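You operate a simulated robot arm through the tools that you are given. There is no shell and no other tool. Be economical: measure what you need, move in short steps, check, and stop when the job is done.

You are at the controls of a simulated robot arm. One attempt, no reset.

TASK
Spray the smear on the narrow window and wipe it off.
Fine: blind up for this, down at the end; use the blue spray bottle and stand it on the plant bench, small blue cloth back where it lay. Set down upright: blue spray bottle. What is to be rubbed or washed off counts as gone when no trace of it is left.
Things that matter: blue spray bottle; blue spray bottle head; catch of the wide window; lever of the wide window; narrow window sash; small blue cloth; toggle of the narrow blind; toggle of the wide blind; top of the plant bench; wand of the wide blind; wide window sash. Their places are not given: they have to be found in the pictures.

The check looks at the end state, three seconds after you hand in, the way a careful person would. Anything else that was tipped, shoved, dropped, spilled or broken makes it a failure. Flat cloth is picked up by pressing the open fingertips on it (5 to 10 N) and closing them slowly along it; thin cloth reads only 2 to 8 mm in the jaws.

THE ROBOT
A 6-joint arm with a two-finger parallel gripper, fixed in place. Base frame: the origin is at the foot of the arm, x ahead of it, y to its left, z up. Units: mm, degrees, N and s.
With the tool pointing down near the work surface it reaches from about 100 to 720 mm from the base axis. Its first joint turns from -166.0 to 166.0 degrees. Payload 3.91 kg.
The tool frame sits at the grasp point between the pads (the TCP): z along the fingers, y along the line on which they close. The tips reach 30 mm beyond it. The gripper opens to 110 mm. The fingers are 20 mm wide and 10 mm thick; the gripper's body (48 by 112 mm) begins 55 mm behind the TCP.
Orientation is that of the tool frame in the base frame, as a unit quaternion [x, y, z, w]. With the fingers straight down and closing along the base's y, the tool's x points along the base's -x, its y along +y and its z along -z.

THE INTERFACE
- The arm moves only by the tool jog_arm. Its argument "motion" is one flat list of numbers, 7 for each row, row after row: the shift along the tool's x, y, z in units of 100 mm (1.0 is 100 mm), then the turn, a rotation vector about the tool's x, y, z in units of 180 degrees (1.0 is 180 degrees), then the opening, from 0 (shut) to 1 (fully open). In form: [dx, dy, dz, ax, ay, az, hand, dx, dy, dz, ax, ay, az, hand, ...]. A call has 1 to 10 rows; each row is the pose to reach, as a shift and turn from the pose commanded when the call began, along the tool's axes at that moment. A call with a number of a shift or a turn outside -1 to 1 is refused whole. Each row takes 0.2 s and may step no farther than 50 mm and 8.6 degrees from the row before; otherwise, or with a gripper value out of range, the whole call is refused. Where a pose cannot be reached the arm comes as near as it can. A force on the tool above 90 N (or 10 N above the force at the start of the call, whichever is more), or a blocked arm, ends the call early, and 0.2 s more pass. Each finger travels about 45 mm/s and halts on what it meets, pressing with about 40 N; the grip force reading is that of the motor and also rises with nothing between the fingers. The clock runs only during rows and for 0.2 s after the last one: add rows that repeat a pose to give the fingers time. It gives the time, the measured TCP pose, the force on the tool (base axes), the opening and the grip force at its end, in the units of the frame above (readings bear some noise), with the torque about the TCP (base axes, N m) and any sound that the robot's microphone picked up.
- Cameras (640 x 400 px; columns grow to the right, rows downward): "scene" is fixed at [49.9, 499.9, 1396]; the picture's right is [-0.77, -0.64, 0.00], its down [0.06, -0.08, -0.99] and it looks along [0.63, -0.77, 0.10] (base axes); focal length 214 px, centre (320, 200). "wrist" rides on the gripper at [71, 22, -107] in the tool frame; the picture's right is [-0.29, 0.96, 0.00], its down [-0.76, -0.23, -0.61] and it looks along [-0.58, -0.18, 0.79] (tool axes); focal length 243 px, centre (320, 200).
- get_image(camera): a new picture of that camera. It takes no simulated time.
- move_column(by): slides the trunk up (or, below 0, down) by that many mm; the arm rides with it, the base frame stays. It gives what a move gives, with no picture.
- locate(camera, pixels): there is no depth. For up to 12 entries [column, row, z] of the newest picture of that camera ("zoom" is the newest enlarged one), the place [x, y] in the base frame at which the ray of that pixel passes the height z, good to about 3 mm. It takes no simulated time.
- enlarge(camera, box): a new picture of the part [left, top, right, bottom] of that camera's present view, enlarged. It takes no simulated time.
- hand_in(): hands the job in; it is judged then, once.

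Keep the steps short. Do not move on a guess: measure, check each grasp and each placing, and mend mistakes. In all there are 80 turns and 54 pictures (those below and enlarged ones count). Leave the gripper open and the arm clear of the work at the hand-in unless told otherwise, and finish with a single line.

The tools are called as name(argument=value, ...) on one line, values as JSON. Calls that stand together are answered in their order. jog_arm: Moves the arm, as the interface text tells. Its arguments: {"type":"object","properties":{"motion":{"type":"array","items":{"type":"number"}}},"required":["motion"]} The other tools are called the same way: move_column (by) slides the trunk up or down; get_image (camera) takes a picture; locate (camera, pixels) gives the place at which the rays of pixels pass given heights; enlarge (camera, box) takes an enlarged picture of a part of a camera's view; hand_in () hands the job in.

At the start:

```text
time: 0.0
position: [272.8, 177.4, 1410.3]
ee_rot: [0.0, 1.0, 0.0, 0.001]
contact_force: [1.0, -0.2, 0.3]
torque: [-0.02, 0.0, 0.0]
grip_width: 109.8
gripper_force: 0.1
trunk travel left (down, up): [-577.0, 13.0]
```

scene: 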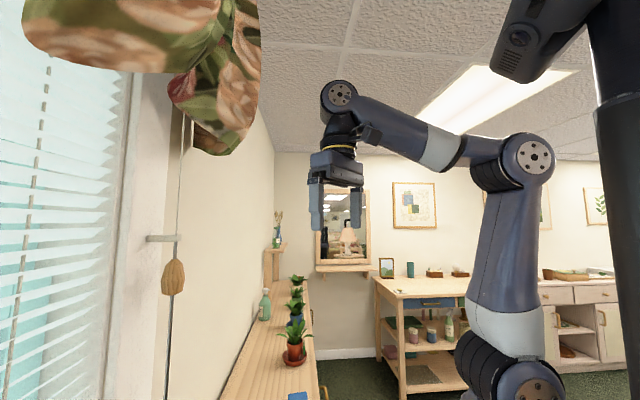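
wrist: 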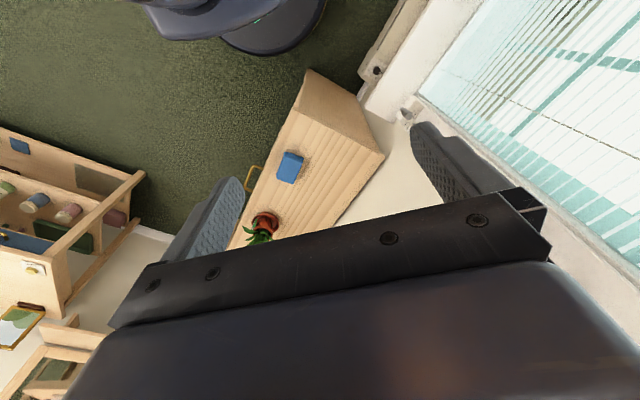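

I'll look closer at the scene: the blind at the left, the toggle (walnut-coloured acorn) near (173,277), the plant bench with a blue bottle at (265,304).

enlarge(camera="scene", box=[0, 0, 280, 400])

enlarge(camera="scene", box=[210, 200, 500, 400])

enlarge(camera="wrist", box=[200, 0, 640, 275])

```text
1.00 times, centred on (140, 200) of scene (not enlarged: the box is as wide or as high as the picture)
```

zoom: 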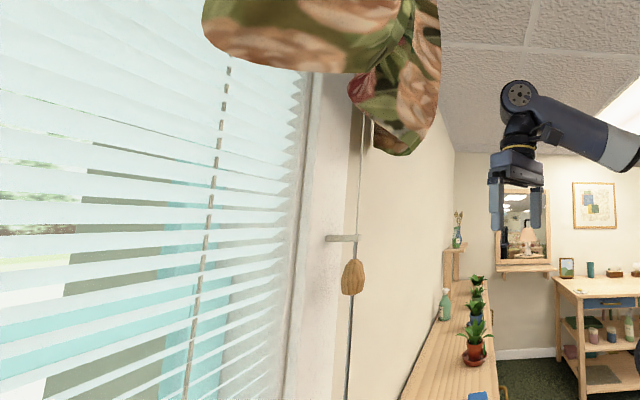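

```text
2.00 times, centred on (355, 300) of scene
```

zoom: 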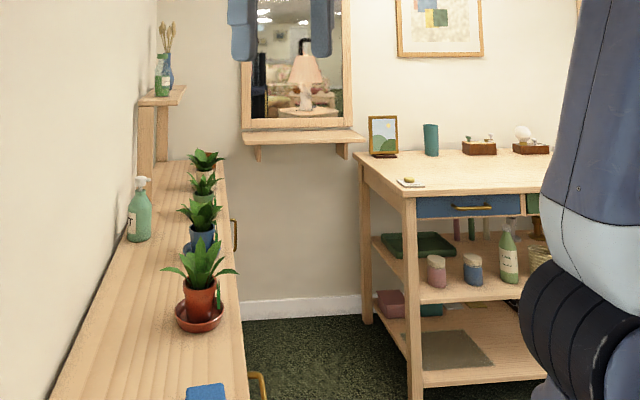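

```text
1.45 times, centred on (420, 138) of wrist
```

zoom: 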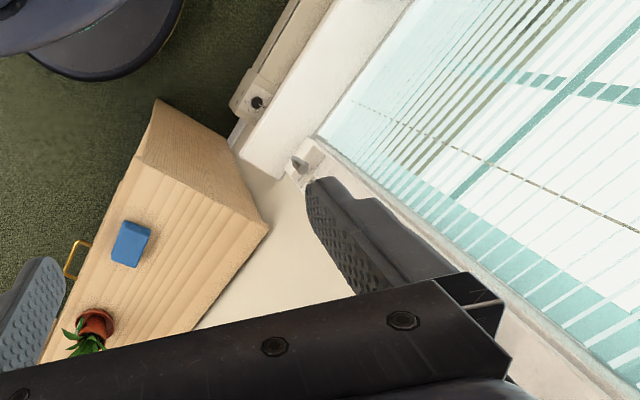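

I place the window wall about 630 mm from the robot along direction [0.77, 0.64]. First I'll yaw the tool 40° to face it, in place, so the wrist camera can see.

jog_arm(motion=[0, 0, 0, 0, 0, -0.0444, 1, 0, 0, 0, 0, 0, -0.0889, 1, 0, 0, 0, 0, 0, -0.1333, 1, 0, 0, 0, 0, 0, -0.1778, 1, 0, 0, 0, 0, 0, -0.2222, 1])

jog_arm(motion=[0, 0, 0, 0, -0.0444, 0, 1, 0, 0, 0, 0, -0.0889, 0, 1, 0, 0, 0, 0, -0.1333, 0, 1, 0, 0, 0, 0, -0.1778, 0, 1, 0, 0, 0, 0, -0.2222, 0, 1])

get_image(camera="wrist")

```text
time: 1.2
position: [273.1, 177.5, 1409.1]
ee_rot: [-0.344, 0.939, 0.0, 0.002]
contact_force: [0.6, -0.3, -0.1]
torque: [-0.01, -0.02, -0.01]
grip_width: 110.0
gripper_force: 0.0
trunk travel left (down, up): [-577.0, 13.0]
```

```text
time: 2.4
position: [273.2, 176.3, 1409.7]
ee_rot: [-0.321, 0.882, 0.117, 0.324]
contact_force: [0.3, -0.2, -0.2]
torque: [-0.01, 0.0, 0.03]
grip_width: 109.7
gripper_force: 0.0
trunk travel left (down, up): [-577.0, 13.0]
```

```text
48 pictures are left
```

wrist: 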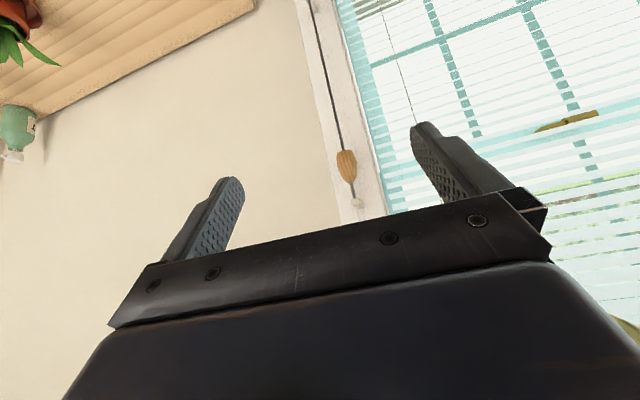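

The picture is upside down; the window with its cord and walnut toggle at (347,165) lies towards +u. I'll yaw 50° further left to see the rest.

jog_arm(motion=[0, 0, 0, -0.0298, 0, -0.0355, 1, 0, 0, 0, -0.0595, 0, -0.0709, 1, 0, 0, 0, -0.0893, 0, -0.1064, 1, 0, 0, 0, -0.119, 0, -0.1418, 1, 0, 0, 0, -0.1488, 0, -0.1773, 1, 0, 0, 0, -0.1786, 0, -0.2128, 1])

get_image(camera="wrist")

```text
time: 3.8
position: [274.1, 176.9, 1409.0]
ee_rot: [0.666, -0.663, -0.242, -0.243]
contact_force: [0.4, -0.4, 0.3]
torque: [0.01, -0.02, -0.01]
grip_width: 109.7
gripper_force: 0.0
trunk travel left (down, up): [-577.0, 13.0]
```

```text
47 pictures are left
```

wrist: 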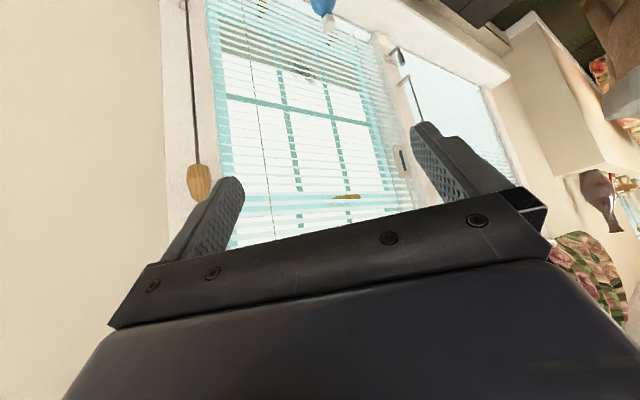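

A blue bottle shows at (322,8), standing on the sill in front of this blind. Enlarging.

enlarge(camera="wrist", box=[150, 0, 550, 250])

jog_arm(motion=[0, 0, 0, 0, 0.0444, 0, 1, 0, 0, 0, 0, 0.0889, 0, 1, 0, 0, 0, 0, 0.1333, 0, 1])

enlarge(camera="wrist", box=[150, 0, 550, 250])

```text
1.60 times, centred on (350, 125) of wrist
```

zoom: 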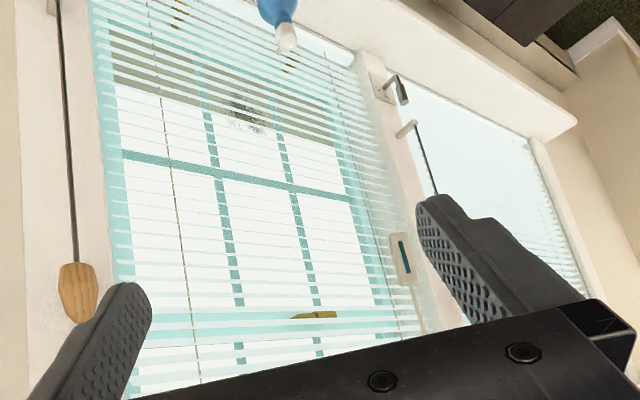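

```text
time: 4.6
position: [273.1, 177.2, 1410.6]
ee_rot: [0.701, -0.699, -0.098, -0.1]
contact_force: [0.3, 0.2, 0.4]
torque: [0.0, -0.01, 0.03]
grip_width: 109.8
gripper_force: 0.0
trunk travel left (down, up): [-577.0, 13.0]
```

```text
1.60 times, centred on (350, 125) of wrist
```

zoom: 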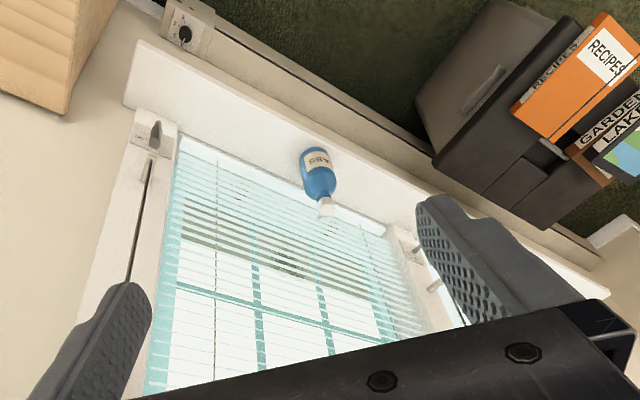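

The smear is visible behind the slats, the blue "GLASS" bottle stands on the sill. I need to know which window is narrow: yaw 45° more to see the next window.

jog_arm(motion=[0, 0, 0, -0.0115, 0, -0.04, 1, 0, 0, 0, -0.023, 0, -0.08, 1, 0, 0, 0, -0.0345, 0, -0.12, 1, 0, 0, 0, -0.046, 0, -0.16, 1, 0, 0, 0, -0.0575, 0, -0.2, 1, 0, 0, 0, -0.069, 0, -0.24, 1])

jog_arm(motion=[0, 0, 0, 0, -0.0444, 0, 1, 0, 0, 0, 0, -0.0889, 0, 1])

get_image(camera="wrist")

```text
time: 6.0
position: [272.3, 180.1, 1401.5]
ee_rot: [0.915, -0.378, -0.127, -0.055]
contact_force: [-0.6, 0.5, -0.7]
torque: [-0.01, 0.0, 0.03]
grip_width: 109.8
gripper_force: 0.1
out of reach, approached as far as the arm can: row 6
trunk travel left (down, up): [-577.0, 13.0]
```

```text
time: 6.6
position: [271.0, 189.0, 1387.2]
ee_rot: [0.888, -0.367, -0.254, -0.108]
contact_force: [0.5, -0.5, 0.5]
torque: [-0.02, 0.0, -0.01]
grip_width: 109.8
gripper_force: 0.1
out of reach, approached as far as the arm can: row 1, 2
trunk travel left (down, up): [-577.0, 13.0]
```

```text
44 pictures are left
```

wrist: 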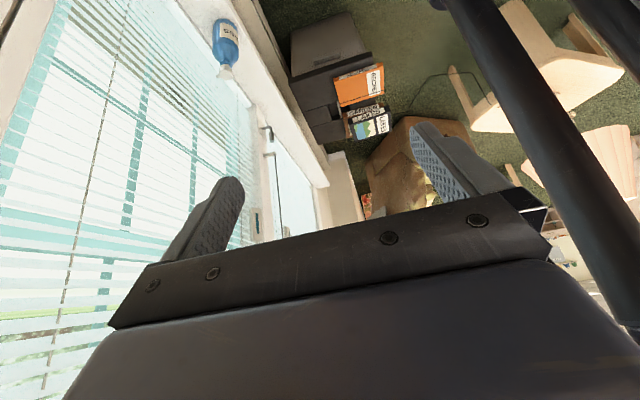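

The second window is seen at a grazing angle. I'll shift along the wall by about 130 mm and face back more squarely to compare the widths.

jog_arm(motion=[-0.108, -0.014, 0.067, 0.0236, 0, 0.0377, 1, -0.216, -0.028, 0.134, 0.0471, 0, 0.0754, 1, -0.324, -0.042, 0.201, 0.0707, 0, 0.1131, 1, -0.432, -0.056, 0.268, 0.0942, 0, 0.1508, 1, -0.54, -0.07, 0.335, 0.1178, 0, 0.1885, 1, -0.648, -0.084, 0.402, 0.1413, 0, 0.2261, 1, -0.756, -0.098, 0.469, 0.1649, 0, 0.2638, 1, -0.864, -0.112, 0.536, 0.1884, 0, 0.3015, 1, -0.972, -0.126, 0.603, 0.212, 0, 0.3392, 1, -1.0, -0.14, 0.67, 0.2355, 0, 0.3769, 1])

get_image(camera="wrist")

```text
time: 8.8
position: [193.5, 284.7, 1384.6]
ee_rot: [-0.443, 0.853, 0.127, 0.246]
contact_force: [-0.3, -0.4, 0.4]
torque: [0.0, 0.01, 0.0]
grip_width: 110.1
gripper_force: 0.1
trunk travel left (down, up): [-577.0, 13.0]
```

```text
43 pictures are left
```

wrist: 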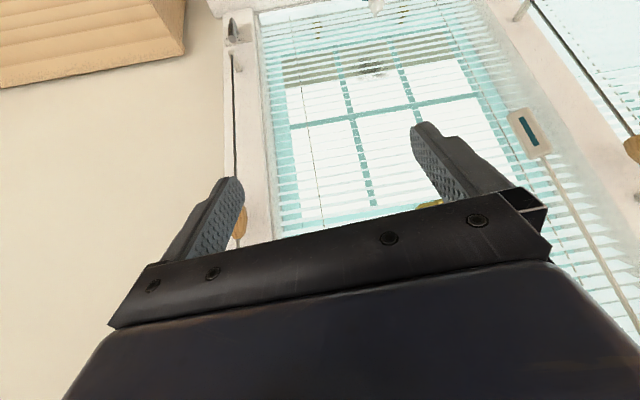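

Two windows: this one has the smear at (372,68), a wand at (530,130); the second blind's toggle is at (633,148). I'll shift 120 mm more to see the second window.

jog_arm(motion=[-0.09, 0.25, 0.05, -0.0184, 0, -0.0295, 1, -0.18, 0.5, 0.11, -0.0368, 0, -0.0589, 1, -0.26, 0.75, 0.16, -0.0552, 0, -0.0884, 1, -0.35, 1.0, 0.22, -0.0736, 0, -0.1178, 1])

get_image(camera="wrist")

get_image(camera="scene")

```text
time: 9.8
position: [135.6, 375.8, 1382.5]
ee_rot: [-0.619, 0.735, 0.177, 0.212]
contact_force: [0.8, 0.7, 0.3]
torque: [0.0, 0.01, -0.02]
grip_width: 109.8
gripper_force: 0.0
trunk travel left (down, up): [-577.0, 13.0]
```

```text
42 pictures are left
```

wrist: 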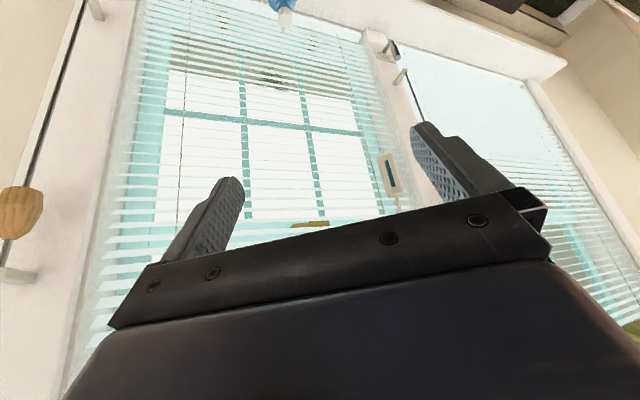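

```text
41 pictures are left
```

scene: 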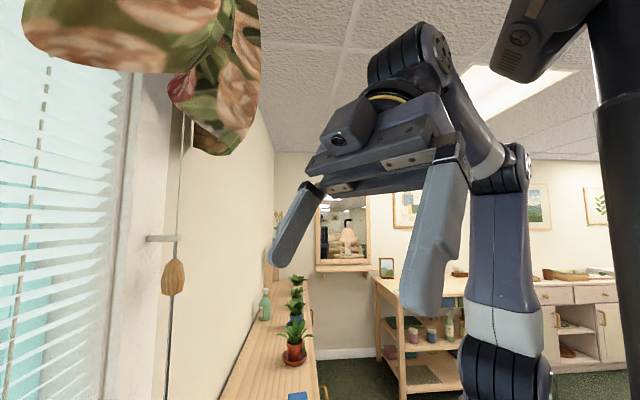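

The first window (u ≈ 36–650 mm) is the narrower and the only one in reach; the smear is there. I'll look closely at the toggle, the peg above it and the cleat below.

enlarge(camera="scene", box=[110, 200, 238, 280])

enlarge(camera="scene", box=[110, 240, 238, 320])

enlarge(camera="wrist", box=[0, 0, 240, 150])

```text
5.00 times, centred on (174, 240) of scene
```

zoom: 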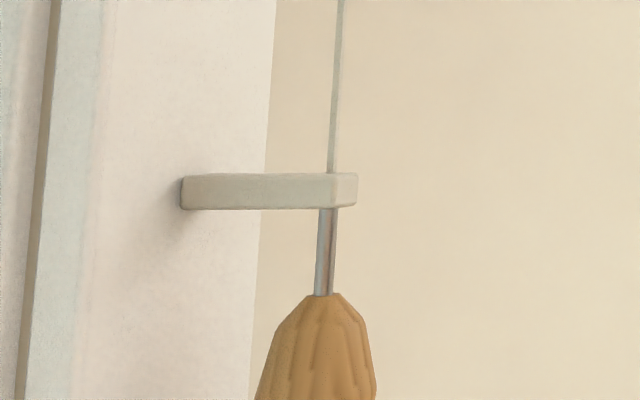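

```text
5.00 times, centred on (174, 280) of scene
```

zoom: 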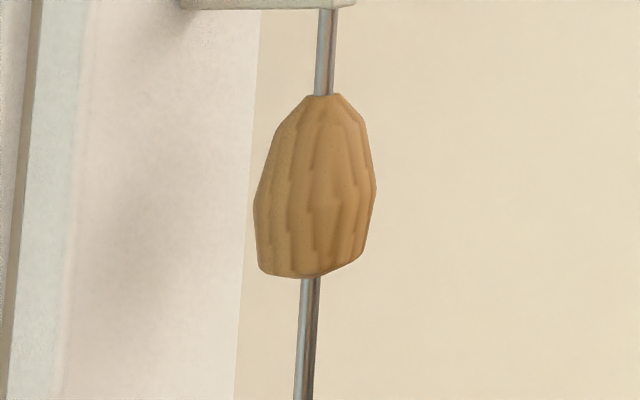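

```text
2.67 times, centred on (120, 75) of wrist
```

zoom: 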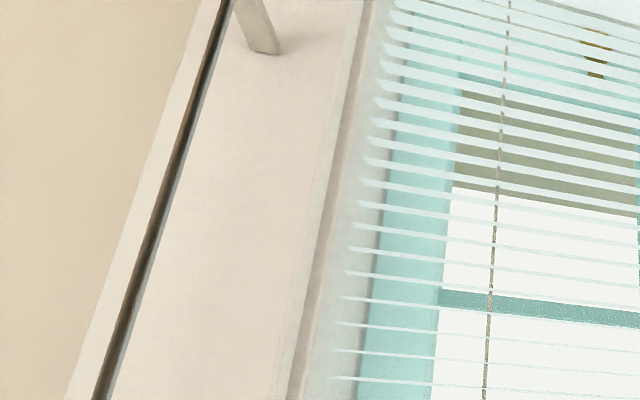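

The toggle slides on a vertical rod below a bracket at (490,366,1370), toggle at about z 1298; pulling it down should raise the blind. Now I lower the trunk 250 mm to see the sill and bottle from nearer.

move_column(by=-250)

get_image(camera="wrist")

```text
time: 12.4
position: [136.6, 375.6, 1133.0]
ee_rot: [-0.619, 0.735, 0.177, 0.212]
contact_force: [0.7, -0.1, 0.6]
torque: [-0.02, -0.01, 0.01]
grip_width: 110.1
gripper_force: 0.0
trunk travel left (down, up): [-327.0, 263.0]
```

```text
37 pictures are left
```

wrist: 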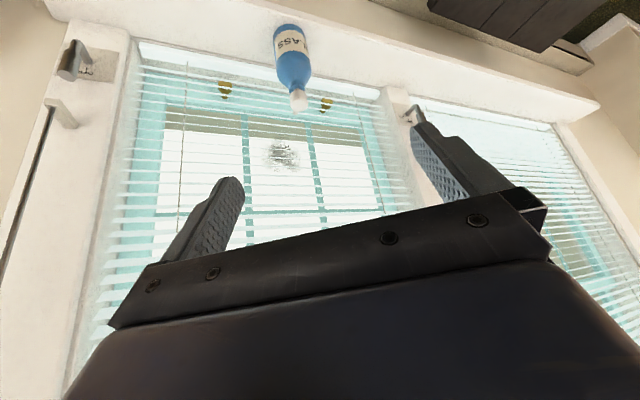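

enlarge(camera="wrist", box=[200, 0, 392, 120])

enlarge(camera="wrist", box=[30, 20, 190, 120])

```text
3.33 times, centred on (296, 60) of wrist
```

zoom: 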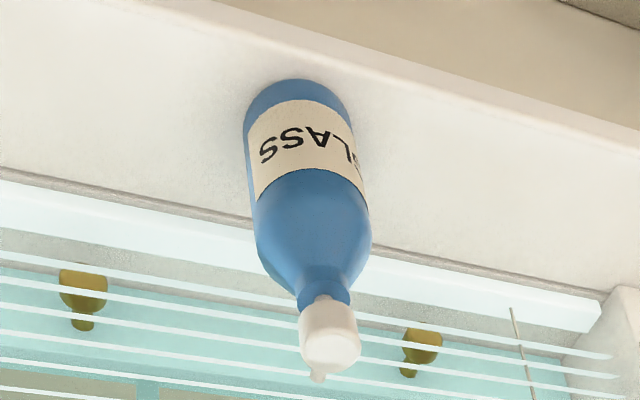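

```text
4.00 times, centred on (110, 70) of wrist
```

zoom: 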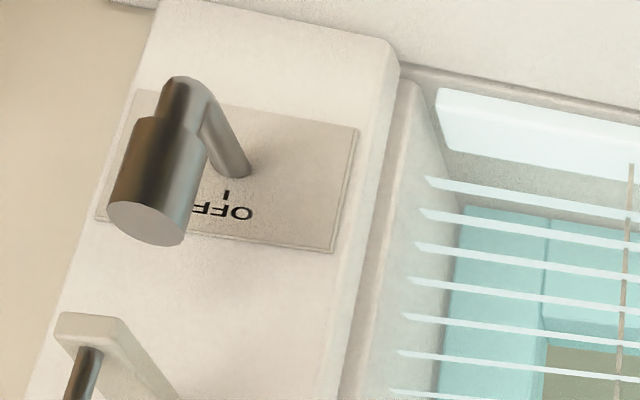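

I read: bottle with a white press-head stands right in front of the smear (head at about u 311, z 830; smear z ≈ 850). A knob marked "OFF" sits by the rod's lower bracket, to be avoided. Now raise the trunk and turn towards the toggle.

move_column(by=150)

jog_arm(motion=[0.056, -0.196, -0.036, 0.0236, 0, 0.0377, 0.7, 0.112, -0.392, -0.072, 0.0471, 0, 0.0754, 0.7, 0.168, -0.588, -0.108, 0.0707, 0, 0.1131, 0.7, 0.224, -0.784, -0.144, 0.0942, 0, 0.1508, 0.7, 0.28, -0.98, -0.18, 0.1178, 0, 0.1884, 0.7])

jog_arm(motion=[0, 0, 0, 0, -0.046, 0, 0.7, 0, 0, 0, 0, -0.092, 0, 0.7, 0, 0, 0, 0, -0.138, 0, 0.7, 0, 0, 0, 0, -0.184, 0, 0.7, 0, 0, 0, 0, -0.23, 0, 0.7, 0, 0, 0, 0, -0.276, 0, 0.7, 0, 0, 0, 0, -0.322, 0, 0.7])

```text
time: 14.1
position: [135.4, 376.5, 1283.3]
ee_rot: [-0.618, 0.736, 0.178, 0.212]
contact_force: [-0.5, -0.5, -0.5]
torque: [0.0, 0.01, -0.01]
grip_width: 110.2
gripper_force: 0.0
trunk travel left (down, up): [-477.0, 113.0]
```

```text
time: 15.3
position: [227.4, 324.8, 1283.2]
ee_rot: [-0.328, 0.903, 0.095, 0.26]
contact_force: [0.0, 0.1, -0.8]
torque: [0.0, 0.01, 0.02]
grip_width: 77.0
gripper_force: 0.1
trunk travel left (down, up): [-477.0, 113.0]
```

```text
time: 16.9
position: [225.7, 327.5, 1282.7]
ee_rot: [-0.242, 0.663, 0.242, 0.666]
contact_force: [-0.4, 0.0, -0.3]
torque: [0.02, 0.04, 0.01]
grip_width: 77.0
gripper_force: 0.1
trunk travel left (down, up): [-477.0, 113.0]
```

Orientation is right (tool along the wall normal). Toggle is at u ≈ -36, so I shift −140 mm along tool y and look.

jog_arm(motion=[0, -0.35, 0, 0, 0, 0, 0.7, 0, -0.7, 0, 0, 0, 0, 0.7, 0, -1.0, 0, 0, 0, 0, 0.7])

jog_arm(motion=[-0.07, -0.21, 0.35, 0, 0, 0, 0.7, -0.15, -0.42, 0.7, 0, 0, 0, 0.7])

get_image(camera="wrist")

get_image(camera="scene")

```text
time: 17.7
position: [292.2, 248.1, 1283.7]
ee_rot: [-0.242, 0.664, 0.242, 0.665]
contact_force: [-0.1, 0.5, 0.1]
torque: [0.01, 0.0, 0.03]
grip_width: 76.7
gripper_force: 0.1
trunk travel left (down, up): [-477.0, 113.0]
```

```text
time: 18.3
position: [368.2, 267.4, 1297.5]
ee_rot: [-0.241, 0.666, 0.24, 0.664]
contact_force: [0.1, -0.1, 0.1]
torque: [-0.01, 0.01, -0.03]
grip_width: 76.8
gripper_force: 0.1
out of reach, approached as far as the arm can: row 2
trunk travel left (down, up): [-477.0, 113.0]
```

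```text
34 pictures are left
```

wrist: 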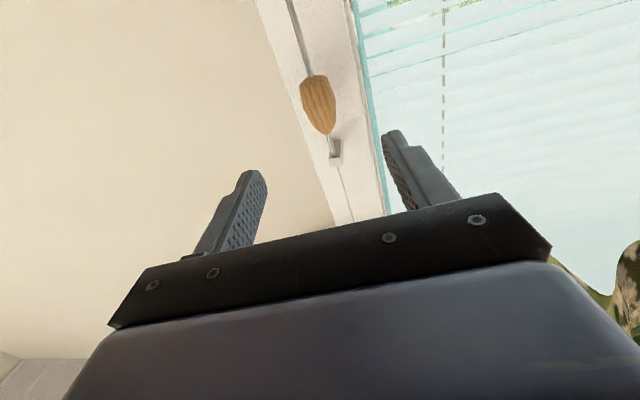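

```text
33 pictures are left
```

scene: 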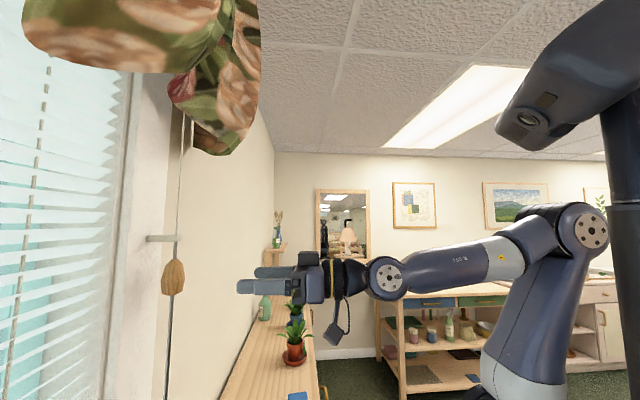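

Toggle at wrist (318,103) works out to about (1, −3, 158) mm in the tool frame: aligned. Advance 100 mm and check.

jog_arm(motion=[0, -0.02, 0.25, 0, 0, 0, 0.7, 0, -0.02, 0.5, 0, 0, 0, 0.7, 0, -0.02, 0.75, 0, 0, 0, 0.7, 0, -0.02, 1.0, 0, 0, 0, 0.7, 0, -0.02, 1.0, 0, 0, 0, 0.7])

get_image(camera="wrist")

```text
time: 19.5
position: [438.4, 339.1, 1297.3]
ee_rot: [-0.241, 0.665, 0.241, 0.665]
contact_force: [-0.2, 0.5, 0.7]
torque: [0.02, 0.0, -0.01]
grip_width: 76.9
gripper_force: 0.1
out of reach, approached as far as the arm can: row 1, 2, 3, 4, 5
trunk travel left (down, up): [-477.0, 113.0]
```

```text
32 pictures are left
```

wrist: 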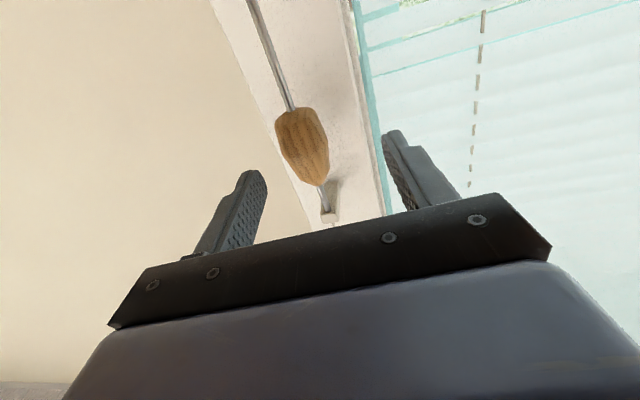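

The residual is a joint limit when facing 40° at this azimuth; the toggle is 13 mm towards −y. I'll yaw 10° less (facing 30°), which should free it.

jog_arm(motion=[0, -0.02, 0.0, 0.028, 0, 0, 0.7, 0, -0.03, 0.03, 0.0556, 0, 0, 0.7, 0, -0.03, 0.03, 0.0556, 0, 0, 0.7])

get_image(camera="wrist")

```text
time: 20.3
position: [441.3, 338.7, 1297.3]
ee_rot: [-0.183, 0.682, 0.183, 0.684]
contact_force: [0.2, 0.4, 0.1]
torque: [-0.02, -0.05, 0.02]
grip_width: 77.1
gripper_force: 0.0
trunk travel left (down, up): [-477.0, 113.0]
```

```text
31 pictures are left
```

wrist: 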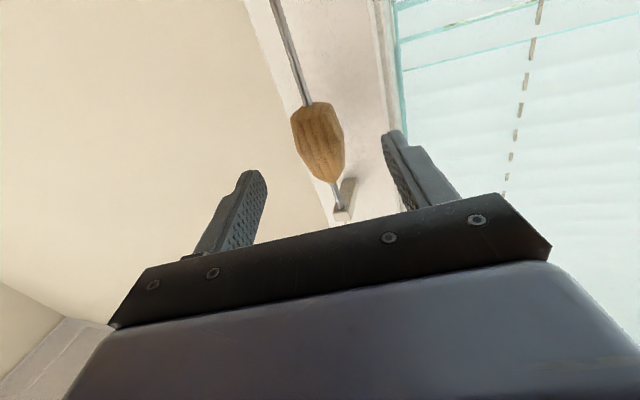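

Toggle is now centred (≈(3,−1,57)). Advance 50 mm and close.

jog_arm(motion=[0, 0, 0.25, 0, 0, 0, 0.7, 0.02, 0, 0.5, 0, 0, 0, 0.7, 0.02, 0, 0.5, 0, 0, 0, 0.5, 0.02, 0, 0.5, 0, 0, 0, 0.3, 0.02, 0, 0.5, 0, 0, 0, 0.25, 0.02, 0, 0.5, 0, 0, 0, 0.25])

enlarge(camera="scene", box=[110, 200, 270, 300])

```text
time: 21.7
position: [485.6, 364.1, 1296.4]
ee_rot: [-0.184, 0.682, 0.184, 0.683]
contact_force: [-1.3, 4.7, 0.7]
torque: [0.03, 0.08, 0.06]
grip_width: 32.7
gripper_force: 43.1
trunk travel left (down, up): [-477.0, 113.0]
```

```text
4.00 times, centred on (190, 250) of scene
```

zoom: 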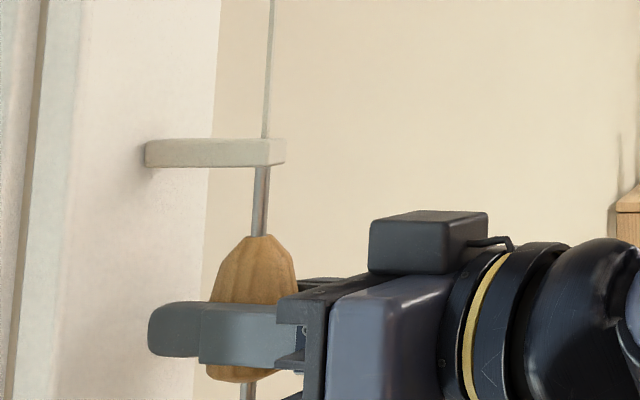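

Gripped (32.7 mm, 43 N). Pull down 60 mm along tool x and read the force.

jog_arm(motion=[0.1, 0, 0, 0, 0, 0, 0.25, 0.2, 0, 0, 0, 0, 0, 0.25, 0.3, 0, 0, 0, 0, 0, 0.25, 0.4, 0, 0, 0, 0, 0, 0.25, 0.5, 0, 0, 0, 0, 0, 0.25, 0.6, 0, 0, 0, 0, 0, 0.25])

get_image(camera="scene")

```text
time: 23.1
position: [486.2, 364.2, 1235.3]
ee_rot: [-0.184, 0.682, 0.182, 0.684]
contact_force: [3.7, 8.7, 6.8]
torque: [0.13, -0.1, -0.07]
grip_width: 32.4
gripper_force: 44.8
trunk travel left (down, up): [-477.0, 113.0]
```

```text
29 pictures are left
```

scene: 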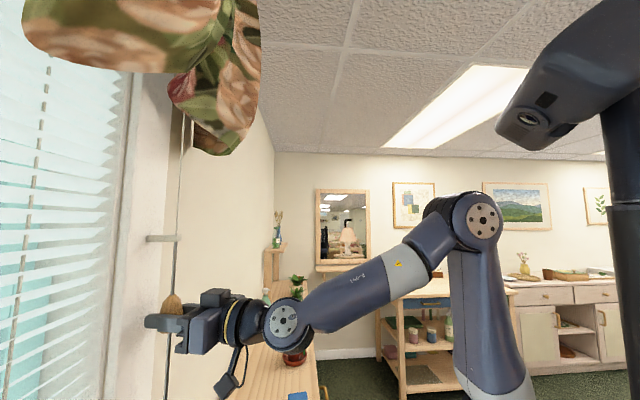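

The toggle slides with about 7 N. Continue down 300 mm with the trunk.

move_column(by=-300)

get_image(camera="wrist")

```text
time: 26.1
position: [484.7, 364.3, 944.5]
ee_rot: [-0.181, 0.677, 0.185, 0.689]
contact_force: [7.6, 16.3, 42.0]
torque: [0.25, -0.29, 0.01]
grip_width: 32.5
gripper_force: 45.2
trunk travel left (down, up): [-177.0, 413.0]
```

```text
28 pictures are left
```

wrist: 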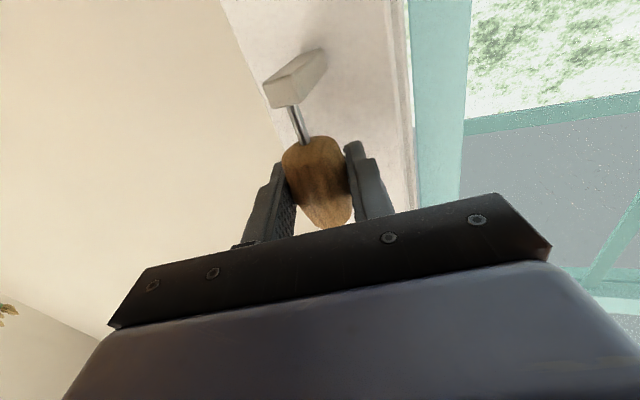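

It reached the stop at z 944 (42 N), blind is raised here. Relax by 8 mm, then open and check that it stays.

jog_arm(motion=[-0.04, 0, 0, 0, 0, 0, 0.25, -0.08, 0, 0, 0, 0, 0, 0.25, -0.08, 0, 0, 0, 0, 0, 0.45, -0.08, 0, 0, 0, 0, 0, 0.6, -0.08, 0, 0, 0, 0, 0, 0.6])

jog_arm(motion=[-0.08, 0, -0.3, 0, 0, 0, 0.6, -0.08, 0, -0.6, 0, 0, 0, 0.6, -0.08, 0, -0.9, 0, 0, 0, 0.6])

get_image(camera="wrist")

```text
time: 27.3
position: [484.1, 362.1, 943.5]
ee_rot: [-0.183, 0.683, 0.183, 0.683]
contact_force: [-0.8, 0.6, -0.3]
torque: [-0.01, 0.0, -0.02]
grip_width: 66.0
gripper_force: 0.0
trunk travel left (down, up): [-177.0, 413.0]
```

```text
time: 28.1
position: [406.5, 317.9, 951.8]
ee_rot: [-0.182, 0.683, 0.182, 0.683]
contact_force: [-0.8, -0.3, -1.0]
torque: [0.03, -0.01, 0.0]
grip_width: 65.7
gripper_force: 0.1
trunk travel left (down, up): [-177.0, 413.0]
```

```text
27 pictures are left
```

wrist: 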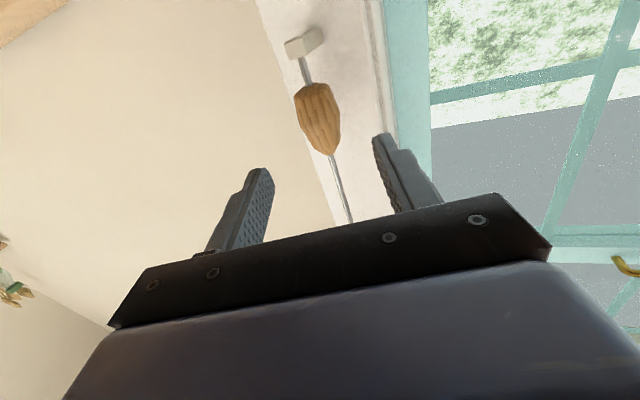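

Toggle stays down, blind is up. Next: bring the tool to point down and move towards the bottle, at a safe height.

jog_arm(motion=[-0.05, 0.1, -0.03, 0, 0.0444, 0, 0.4, -0.1, 0.2, -0.06, 0, 0.0889, 0, 0.2, -0.15, 0.3, -0.09, 0, 0.1333, 0, 0, -0.2, 0.4, -0.12, 0, 0.1778, 0, 0, -0.25, 0.5, -0.15, 0, 0.2222, 0, 0, -0.3, 0.6, -0.18, 0, 0.2667, 0, 0, -0.35, 0.7, -0.21, 0, 0.3111, 0, 0, -0.4, 0.8, -0.24, 0, 0.3556, 0, 0, -0.45, 0.9, -0.27, 0, 0.4, 0, 0, -0.5, 1.0, -0.3, 0, 0.4444, 0, 0])

jog_arm(motion=[0, 0.3, 0, 0, 0.0278, 0, 0, 0, 0.6, 0, 0, 0.0556, 0, 0, 0, 1, 0, 0, 0.0556, 0, 0])

jog_arm(motion=[0, 0, 0, 0, 0, -0.0444, 0, 0, 0, 0, 0, 0, -0.0889, 0, 0, 0, 0, 0, 0, -0.1333, 0])

get_image(camera="wrist")

```text
time: 30.3
position: [331.1, 389.6, 1004.4]
ee_rot: [-0.258, 0.962, 0.023, 0.084]
contact_force: [0.5, -0.1, 0.3]
torque: [0.03, 0.01, -0.02]
grip_width: 0.0
gripper_force: 37.9
trunk travel left (down, up): [-177.0, 413.0]
```

```text
time: 31.1
position: [270.8, 456.3, 964.6]
ee_rot: [-0.259, 0.966, 0.002, 0.002]
contact_force: [0.6, -0.5, -0.3]
torque: [0.03, 0.05, -0.01]
grip_width: 0.1
gripper_force: 38.4
out of reach, approached as far as the arm can: row 2, 3
trunk travel left (down, up): [-177.0, 413.0]
```

```text
time: 31.9
position: [271.2, 455.2, 963.6]
ee_rot: [-0.455, 0.89, 0.002, 0.002]
contact_force: [-0.2, -0.7, -0.5]
torque: [0.0, 0.01, 0.01]
grip_width: 0.1
gripper_force: 37.8
trunk travel left (down, up): [-177.0, 413.0]
```

```text
26 pictures are left
```

wrist: 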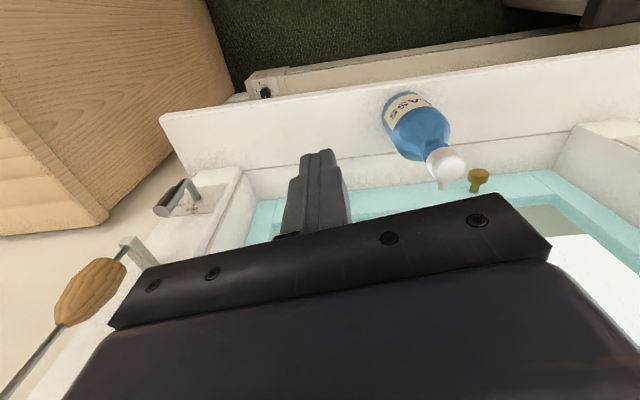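

Pointing down here the arm was at its limit, so the trunk must be higher. Bottle head reads about (234,602,831). Raise trunk 180 mm and move above it.

move_column(by=180)

jog_arm(motion=[-0.18, 0.2, 0.1, 0, 0, 0, 0, -0.36, 0.4, 0.2, 0, 0, 0, 0, -0.54, 0.6, 0.3, 0, 0, 0, 0, -0.7, 0.8, 0.4, 0, 0, 0, 0, -0.75, 0.85, 0.8, 0, 0, 0, 0])

get_image(camera="wrist")

```text
time: 33.9
position: [271.3, 455.7, 1144.4]
ee_rot: [-0.454, 0.891, 0.001, 0.002]
contact_force: [-0.6, 0.3, 0.6]
torque: [0.01, -0.02, 0.0]
grip_width: 0.0
gripper_force: 37.5
trunk travel left (down, up): [-357.0, 233.0]
```

```text
time: 35.1
position: [244.3, 565.8, 1065.5]
ee_rot: [-0.454, 0.891, 0.001, 0.003]
contact_force: [-0.4, -0.6, 1.0]
torque: [0.04, 0.02, 0.0]
grip_width: 0.1
gripper_force: 37.8
out of reach, approached as far as the arm can: row 2, 3, 4
trunk travel left (down, up): [-357.0, 233.0]
```

```text
25 pictures are left
```

wrist: 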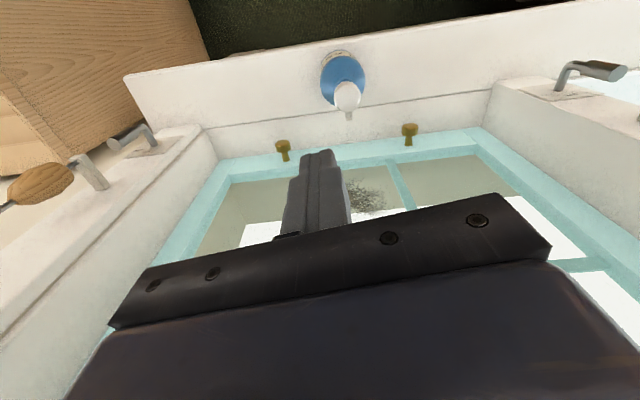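

locate(camera="wrist", pixels=[[347, 92, 835], [347, 92, 815], [349, 117, 820], [367, 195, 900], [367, 195, 860], [367, 195, 820], [228, 155, 700], [202, 130, 640], [490, 90, 640], [125, 75, 640], [283, 150, 700], [409, 134, 700]])

enlarge(camera="wrist", box=[280, 30, 440, 130])

```text
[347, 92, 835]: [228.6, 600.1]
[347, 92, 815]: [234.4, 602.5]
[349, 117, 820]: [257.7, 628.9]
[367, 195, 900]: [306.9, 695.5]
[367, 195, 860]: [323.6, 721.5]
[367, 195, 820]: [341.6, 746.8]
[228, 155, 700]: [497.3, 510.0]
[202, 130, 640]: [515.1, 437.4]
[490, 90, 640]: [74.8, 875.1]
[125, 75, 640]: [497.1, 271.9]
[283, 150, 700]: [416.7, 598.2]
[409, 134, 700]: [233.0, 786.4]
```

```text
4.00 times, centred on (360, 80) of wrist
```

zoom: 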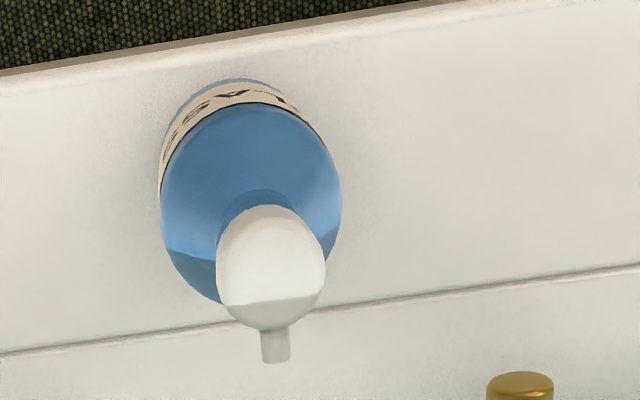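

The wall normal is 45° (sill line measured). Head at about (231,601,835); nozzle nub points straight at the glass, at the smear. Move over the head and lower.

jog_arm(motion=[-0.1, 0.16, 0.3, 0, 0, 0, 0, -0.205, 0.318, 0.6, 0, 0, 0, 0, -0.205, 0.318, 1.0, 0, 0, 0, 0])

jog_arm(motion=[0, 0, 0.3, 0, 0, 0, 0, 0, 0, 0.6, 0, 0, 0, 0, 0, 0, 0.6, 0, 0, 0, 0])

get_image(camera="wrist")

```text
time: 35.9
position: [234.6, 601.3, 963.7]
ee_rot: [-0.454, 0.891, 0.001, 0.002]
contact_force: [-0.2, 0.0, 0.2]
torque: [-0.01, 0.02, -0.02]
grip_width: 0.0
gripper_force: 37.6
trunk travel left (down, up): [-357.0, 233.0]
```

```text
time: 36.7
position: [233.7, 602.0, 902.9]
ee_rot: [-0.454, 0.891, 0.002, 0.002]
contact_force: [0.3, 0.3, -0.3]
torque: [0.0, 0.01, 0.02]
grip_width: 0.0
gripper_force: 37.9
trunk travel left (down, up): [-357.0, 233.0]
```

```text
23 pictures are left
```

wrist: 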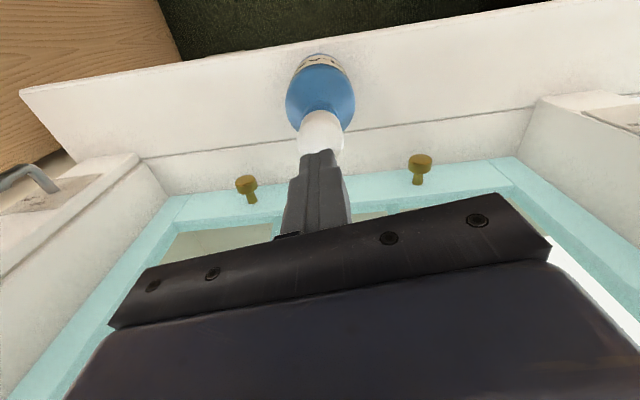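

Tips sit just above the head; shift 4 mm back and descend in small steps watching force.

jog_arm(motion=[0.04, 0.01, 0.1, 0, 0, 0, 0, 0.04, 0.01, 0.2, 0, 0, 0, 0, 0.04, 0.01, 0.25, 0, 0, 0, 0, 0.04, 0.01, 0.3, 0, 0, 0, 0])

```text
time: 37.7
position: [231.4, 600.7, 873.6]
ee_rot: [-0.455, 0.891, 0.001, 0.003]
contact_force: [0.0, -0.1, -0.6]
torque: [0.0, 0.01, 0.01]
grip_width: 0.0
gripper_force: 37.6
trunk travel left (down, up): [-357.0, 233.0]
```

jog_arm(motion=[0, 0, 0.02, 0, 0, 0, 0, 0, 0, 0.04, 0, 0, 0, 0, 0, 0, 0.06, 0, 0, 0, 0, 0, 0, 0.08, 0, 0, 0, 0])

```text
time: 38.7
position: [230.3, 599.7, 867.0]
ee_rot: [-0.454, 0.891, 0.001, 0.002]
contact_force: [0.2, 0.6, 1.6]
torque: [-0.01, -0.01, -0.03]
grip_width: 0.2
gripper_force: 38.1
trunk travel left (down, up): [-357.0, 233.0]
heard: click
```

A click was heard. Press a little further.

jog_arm(motion=[0, 0, 0.02, 0, 0, 0, 0, 0, 0, 0.04, 0, 0, 0, 0, 0, 0, 0.06, 0, 0, 0, 0])

get_image(camera="wrist")

```text
time: 39.5
position: [230.0, 600.0, 861.4]
ee_rot: [-0.454, 0.891, 0.002, 0.003]
contact_force: [0.1, -0.6, 5.4]
torque: [-0.03, 0.03, 0.02]
grip_width: 0.0
gripper_force: 37.6
trunk travel left (down, up): [-357.0, 233.0]
```

```text
22 pictures are left
```

wrist: 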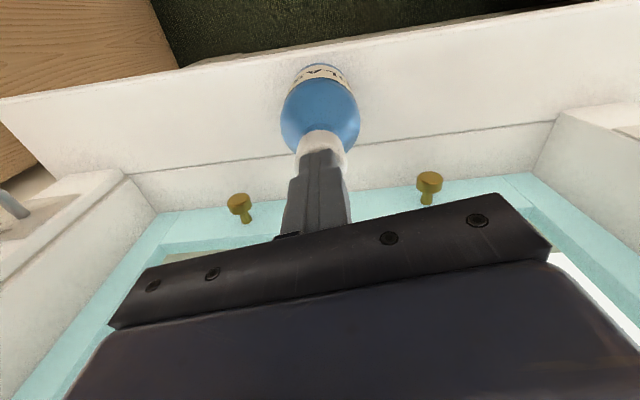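

Spring force 5 N. Press 4 mm more, release, then lift to view the glass.

jog_arm(motion=[0, 0, 0.02, 0, 0, 0, 0, 0, 0, 0.04, 0, 0, 0, 0, 0, 0, 0.04, 0, 0, 0, 0])

jog_arm(motion=[0, 0, -0.2, 0, 0, 0, 0, 0, 0, -0.6, 0, 0, 0, 0, 0, 0, -1.0, 0, 0, 0, 0])

jog_arm(motion=[0.2, 0, -0.3, 0, 0, 0, 0.4, 0.4, 0, -0.7, 0, 0, 0, 0.8])

enlarge(camera="wrist", box=[200, 30, 520, 230])

```text
time: 40.3
position: [229.6, 600.6, 857.8]
ee_rot: [-0.454, 0.891, 0.003, 0.004]
contact_force: [1.1, 1.5, 20.3]
torque: [-0.03, 0.0, -0.01]
grip_width: 0.0
gripper_force: 38.1
trunk travel left (down, up): [-357.0, 233.0]
```

```text
time: 41.1
position: [231.2, 600.2, 957.7]
ee_rot: [-0.454, 0.891, 0.001, 0.002]
contact_force: [-0.7, 0.2, 0.5]
torque: [-0.03, -0.02, 0.02]
grip_width: 0.1
gripper_force: 37.6
trunk travel left (down, up): [-357.0, 233.0]
```

```text
time: 41.7
position: [206.1, 567.8, 1026.1]
ee_rot: [-0.454, 0.891, 0.001, 0.002]
contact_force: [-0.1, 0.2, 0.1]
torque: [0.0, -0.02, -0.02]
grip_width: 49.3
gripper_force: 0.1
trunk travel left (down, up): [-357.0, 233.0]
```

```text
2.00 times, centred on (360, 130) of wrist
```

zoom: 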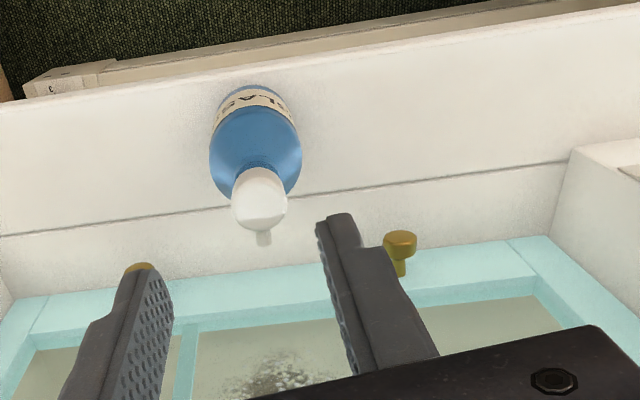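

Some pale droplets now show on the smear. I retreat and tilt up to view the glass and to prepare a nearly horizontal grasp of the bottle body.

jog_arm(motion=[0.12, 0, 0, 0, -0.0451, 0, 1, 0.25, 0, 0.0, 0, -0.0902, 0, 1, 0.37, 0, 0, 0, -0.1353, 0, 1, 0.5, 0, 0, 0, -0.1804, 0, 1, 0.62, 0, 0, 0, -0.2255, 0, 1, 0.75, 0, 0, 0, -0.2706, 0, 1, 0.87, 0, 0, 0, -0.3157, 0, 1, 1.0, 0, 0, 0, -0.3611, 0, 1])

jog_arm(motion=[0, 0, 0, 0.023, 0, 0.0108, 1, 0, 0, 0, 0.0463, 0, 0.0216, 1, 0, 0, 0, 0.0463, 0, 0.0216, 1])

move_column(by=-200)

get_image(camera="wrist")

```text
time: 43.5
position: [146.8, 486.6, 1024.2]
ee_rot: [-0.383, 0.75, 0.246, 0.48]
contact_force: [0.0, 0.1, 0.4]
torque: [-0.01, 0.01, -0.04]
grip_width: 109.9
gripper_force: 0.0
trunk travel left (down, up): [-357.0, 233.0]
```

```text
time: 44.3
position: [146.9, 486.1, 1025.8]
ee_rot: [-0.32, 0.778, 0.206, 0.499]
contact_force: [-0.5, -0.5, 0.4]
torque: [0.01, 0.0, -0.02]
grip_width: 110.2
gripper_force: 0.0
trunk travel left (down, up): [-357.0, 233.0]
```

```text
time: 46.5
position: [147.2, 487.4, 824.6]
ee_rot: [-0.321, 0.779, 0.206, 0.498]
contact_force: [-0.5, 0.5, -0.2]
torque: [0.04, 0.03, -0.02]
grip_width: 109.9
gripper_force: 0.2
trunk travel left (down, up): [-157.0, 433.0]
```

```text
20 pictures are left
```

wrist: 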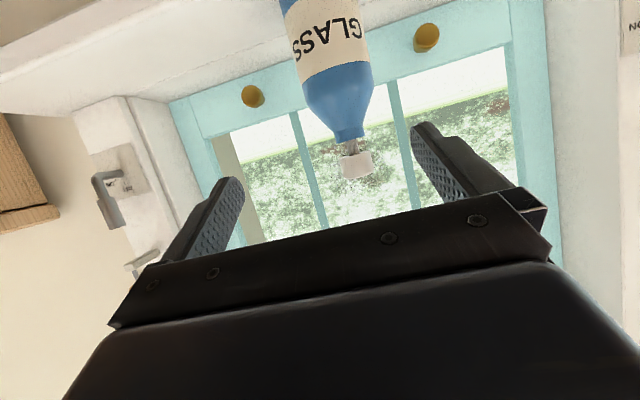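

enlarge(camera="wrist", box=[220, 100, 460, 250])

locate(camera="wrist", pixels=[[336, 90, 740], [337, 110, 780], [356, 168, 830], [303, 80, 730], [371, 70, 730]])

```text
2.67 times, centred on (340, 175) of wrist
```

zoom: 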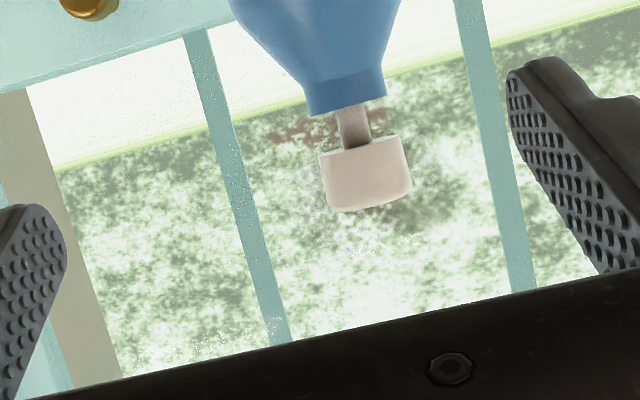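

```text
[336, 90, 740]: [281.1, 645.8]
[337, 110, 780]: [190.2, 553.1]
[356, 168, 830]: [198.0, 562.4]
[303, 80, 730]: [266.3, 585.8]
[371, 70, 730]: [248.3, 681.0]
```

Droplets now lie over the smear: sprayed. Bottle axis is at y≈+20 mm in the tool frame, 139 mm ahead. Lower to body height then slide the open fingers round it.

jog_arm(motion=[0.27, 0.07, 0.27, 0, 0, 0, 1, 0.55, 0.13, 0.55, 0, 0, 0, 1, 0.82, 0.2, 0.82, 0, 0, 0, 1, 0.82, 0.2, 0.82, 0, 0, 0, 1])

get_image(camera="wrist")

```text
time: 47.5
position: [161.6, 529.7, 717.0]
ee_rot: [-0.321, 0.778, 0.207, 0.498]
contact_force: [0.1, 0.3, 0.2]
torque: [0.01, -0.02, -0.03]
grip_width: 110.0
gripper_force: 0.0
trunk travel left (down, up): [-157.0, 433.0]
```

```text
18 pictures are left
```

wrist: 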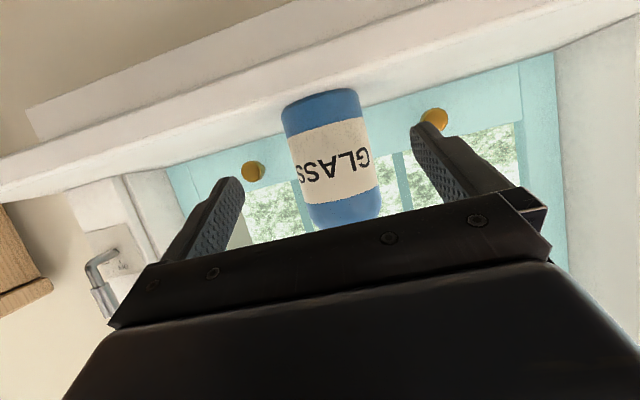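

Bottle is centred between fingers (y≈1). Advance 91 mm and close.

jog_arm(motion=[-0.13, 0.01, 0.28, 0, 0, 0, 1, -0.26, 0.01, 0.55, 0, 0, 0, 1, -0.381, 0.01, 0.826, 0, 0, 0, 1, -0.381, 0.01, 0.826, 0, 0, 0, 0.85, -0.381, 0.01, 0.826, 0, 0, 0, 0.72, -0.381, 0.01, 0.826, 0, 0, 0, 0.6, -0.381, 0.01, 0.826, 0, 0, 0, 0.55, -0.381, 0.01, 0.826, 0, 0, 0, 0.5])

```text
time: 49.3
position: [226.3, 594.1, 716.7]
ee_rot: [-0.321, 0.779, 0.206, 0.498]
contact_force: [-1.3, 1.6, 1.2]
torque: [-0.03, -0.08, 0.07]
grip_width: 70.9
gripper_force: 39.9
trunk travel left (down, up): [-157.0, 433.0]
```

Gripped at 70.9 mm. Lift with the trunk 60 mm, check, then more.

move_column(by=60)

jog_arm(motion=[0.15, 0, -0.3, 0, 0, 0, 0.5, 0.29, 0, -0.62, 0, 0, 0, 0.5, 0.42, 0, -0.9, 0, 0, 0, 0.5])

move_column(by=200)

get_image(camera="wrist")

```text
time: 50.3
position: [226.0, 593.1, 776.0]
ee_rot: [-0.321, 0.779, 0.206, 0.499]
contact_force: [-0.3, 0.8, -6.5]
torque: [-0.06, 0.08, -0.02]
grip_width: 71.1
gripper_force: 39.3
trunk travel left (down, up): [-217.0, 373.0]
```

```text
time: 51.1
position: [156.1, 523.7, 777.1]
ee_rot: [-0.321, 0.779, 0.206, 0.499]
contact_force: [-0.1, 0.0, -6.4]
torque: [-0.05, 0.1, -0.01]
grip_width: 71.0
gripper_force: 39.9
trunk travel left (down, up): [-217.0, 373.0]
```

```text
time: 53.3
position: [155.5, 523.3, 977.6]
ee_rot: [-0.321, 0.778, 0.207, 0.499]
contact_force: [0.1, -0.5, -5.9]
torque: [-0.06, 0.08, 0.01]
grip_width: 71.5
gripper_force: 40.1
trunk travel left (down, up): [-417.0, 173.0]
```

```text
17 pictures are left
```

wrist: 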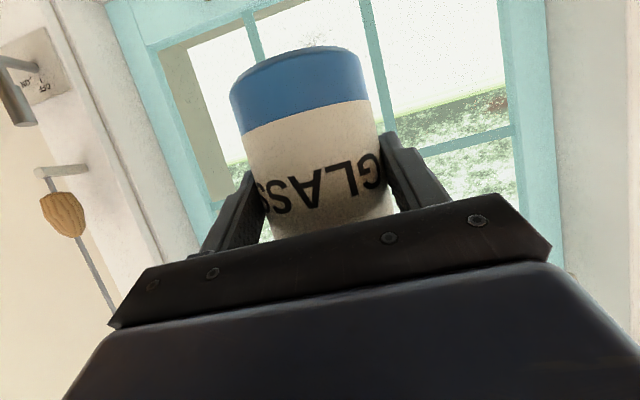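

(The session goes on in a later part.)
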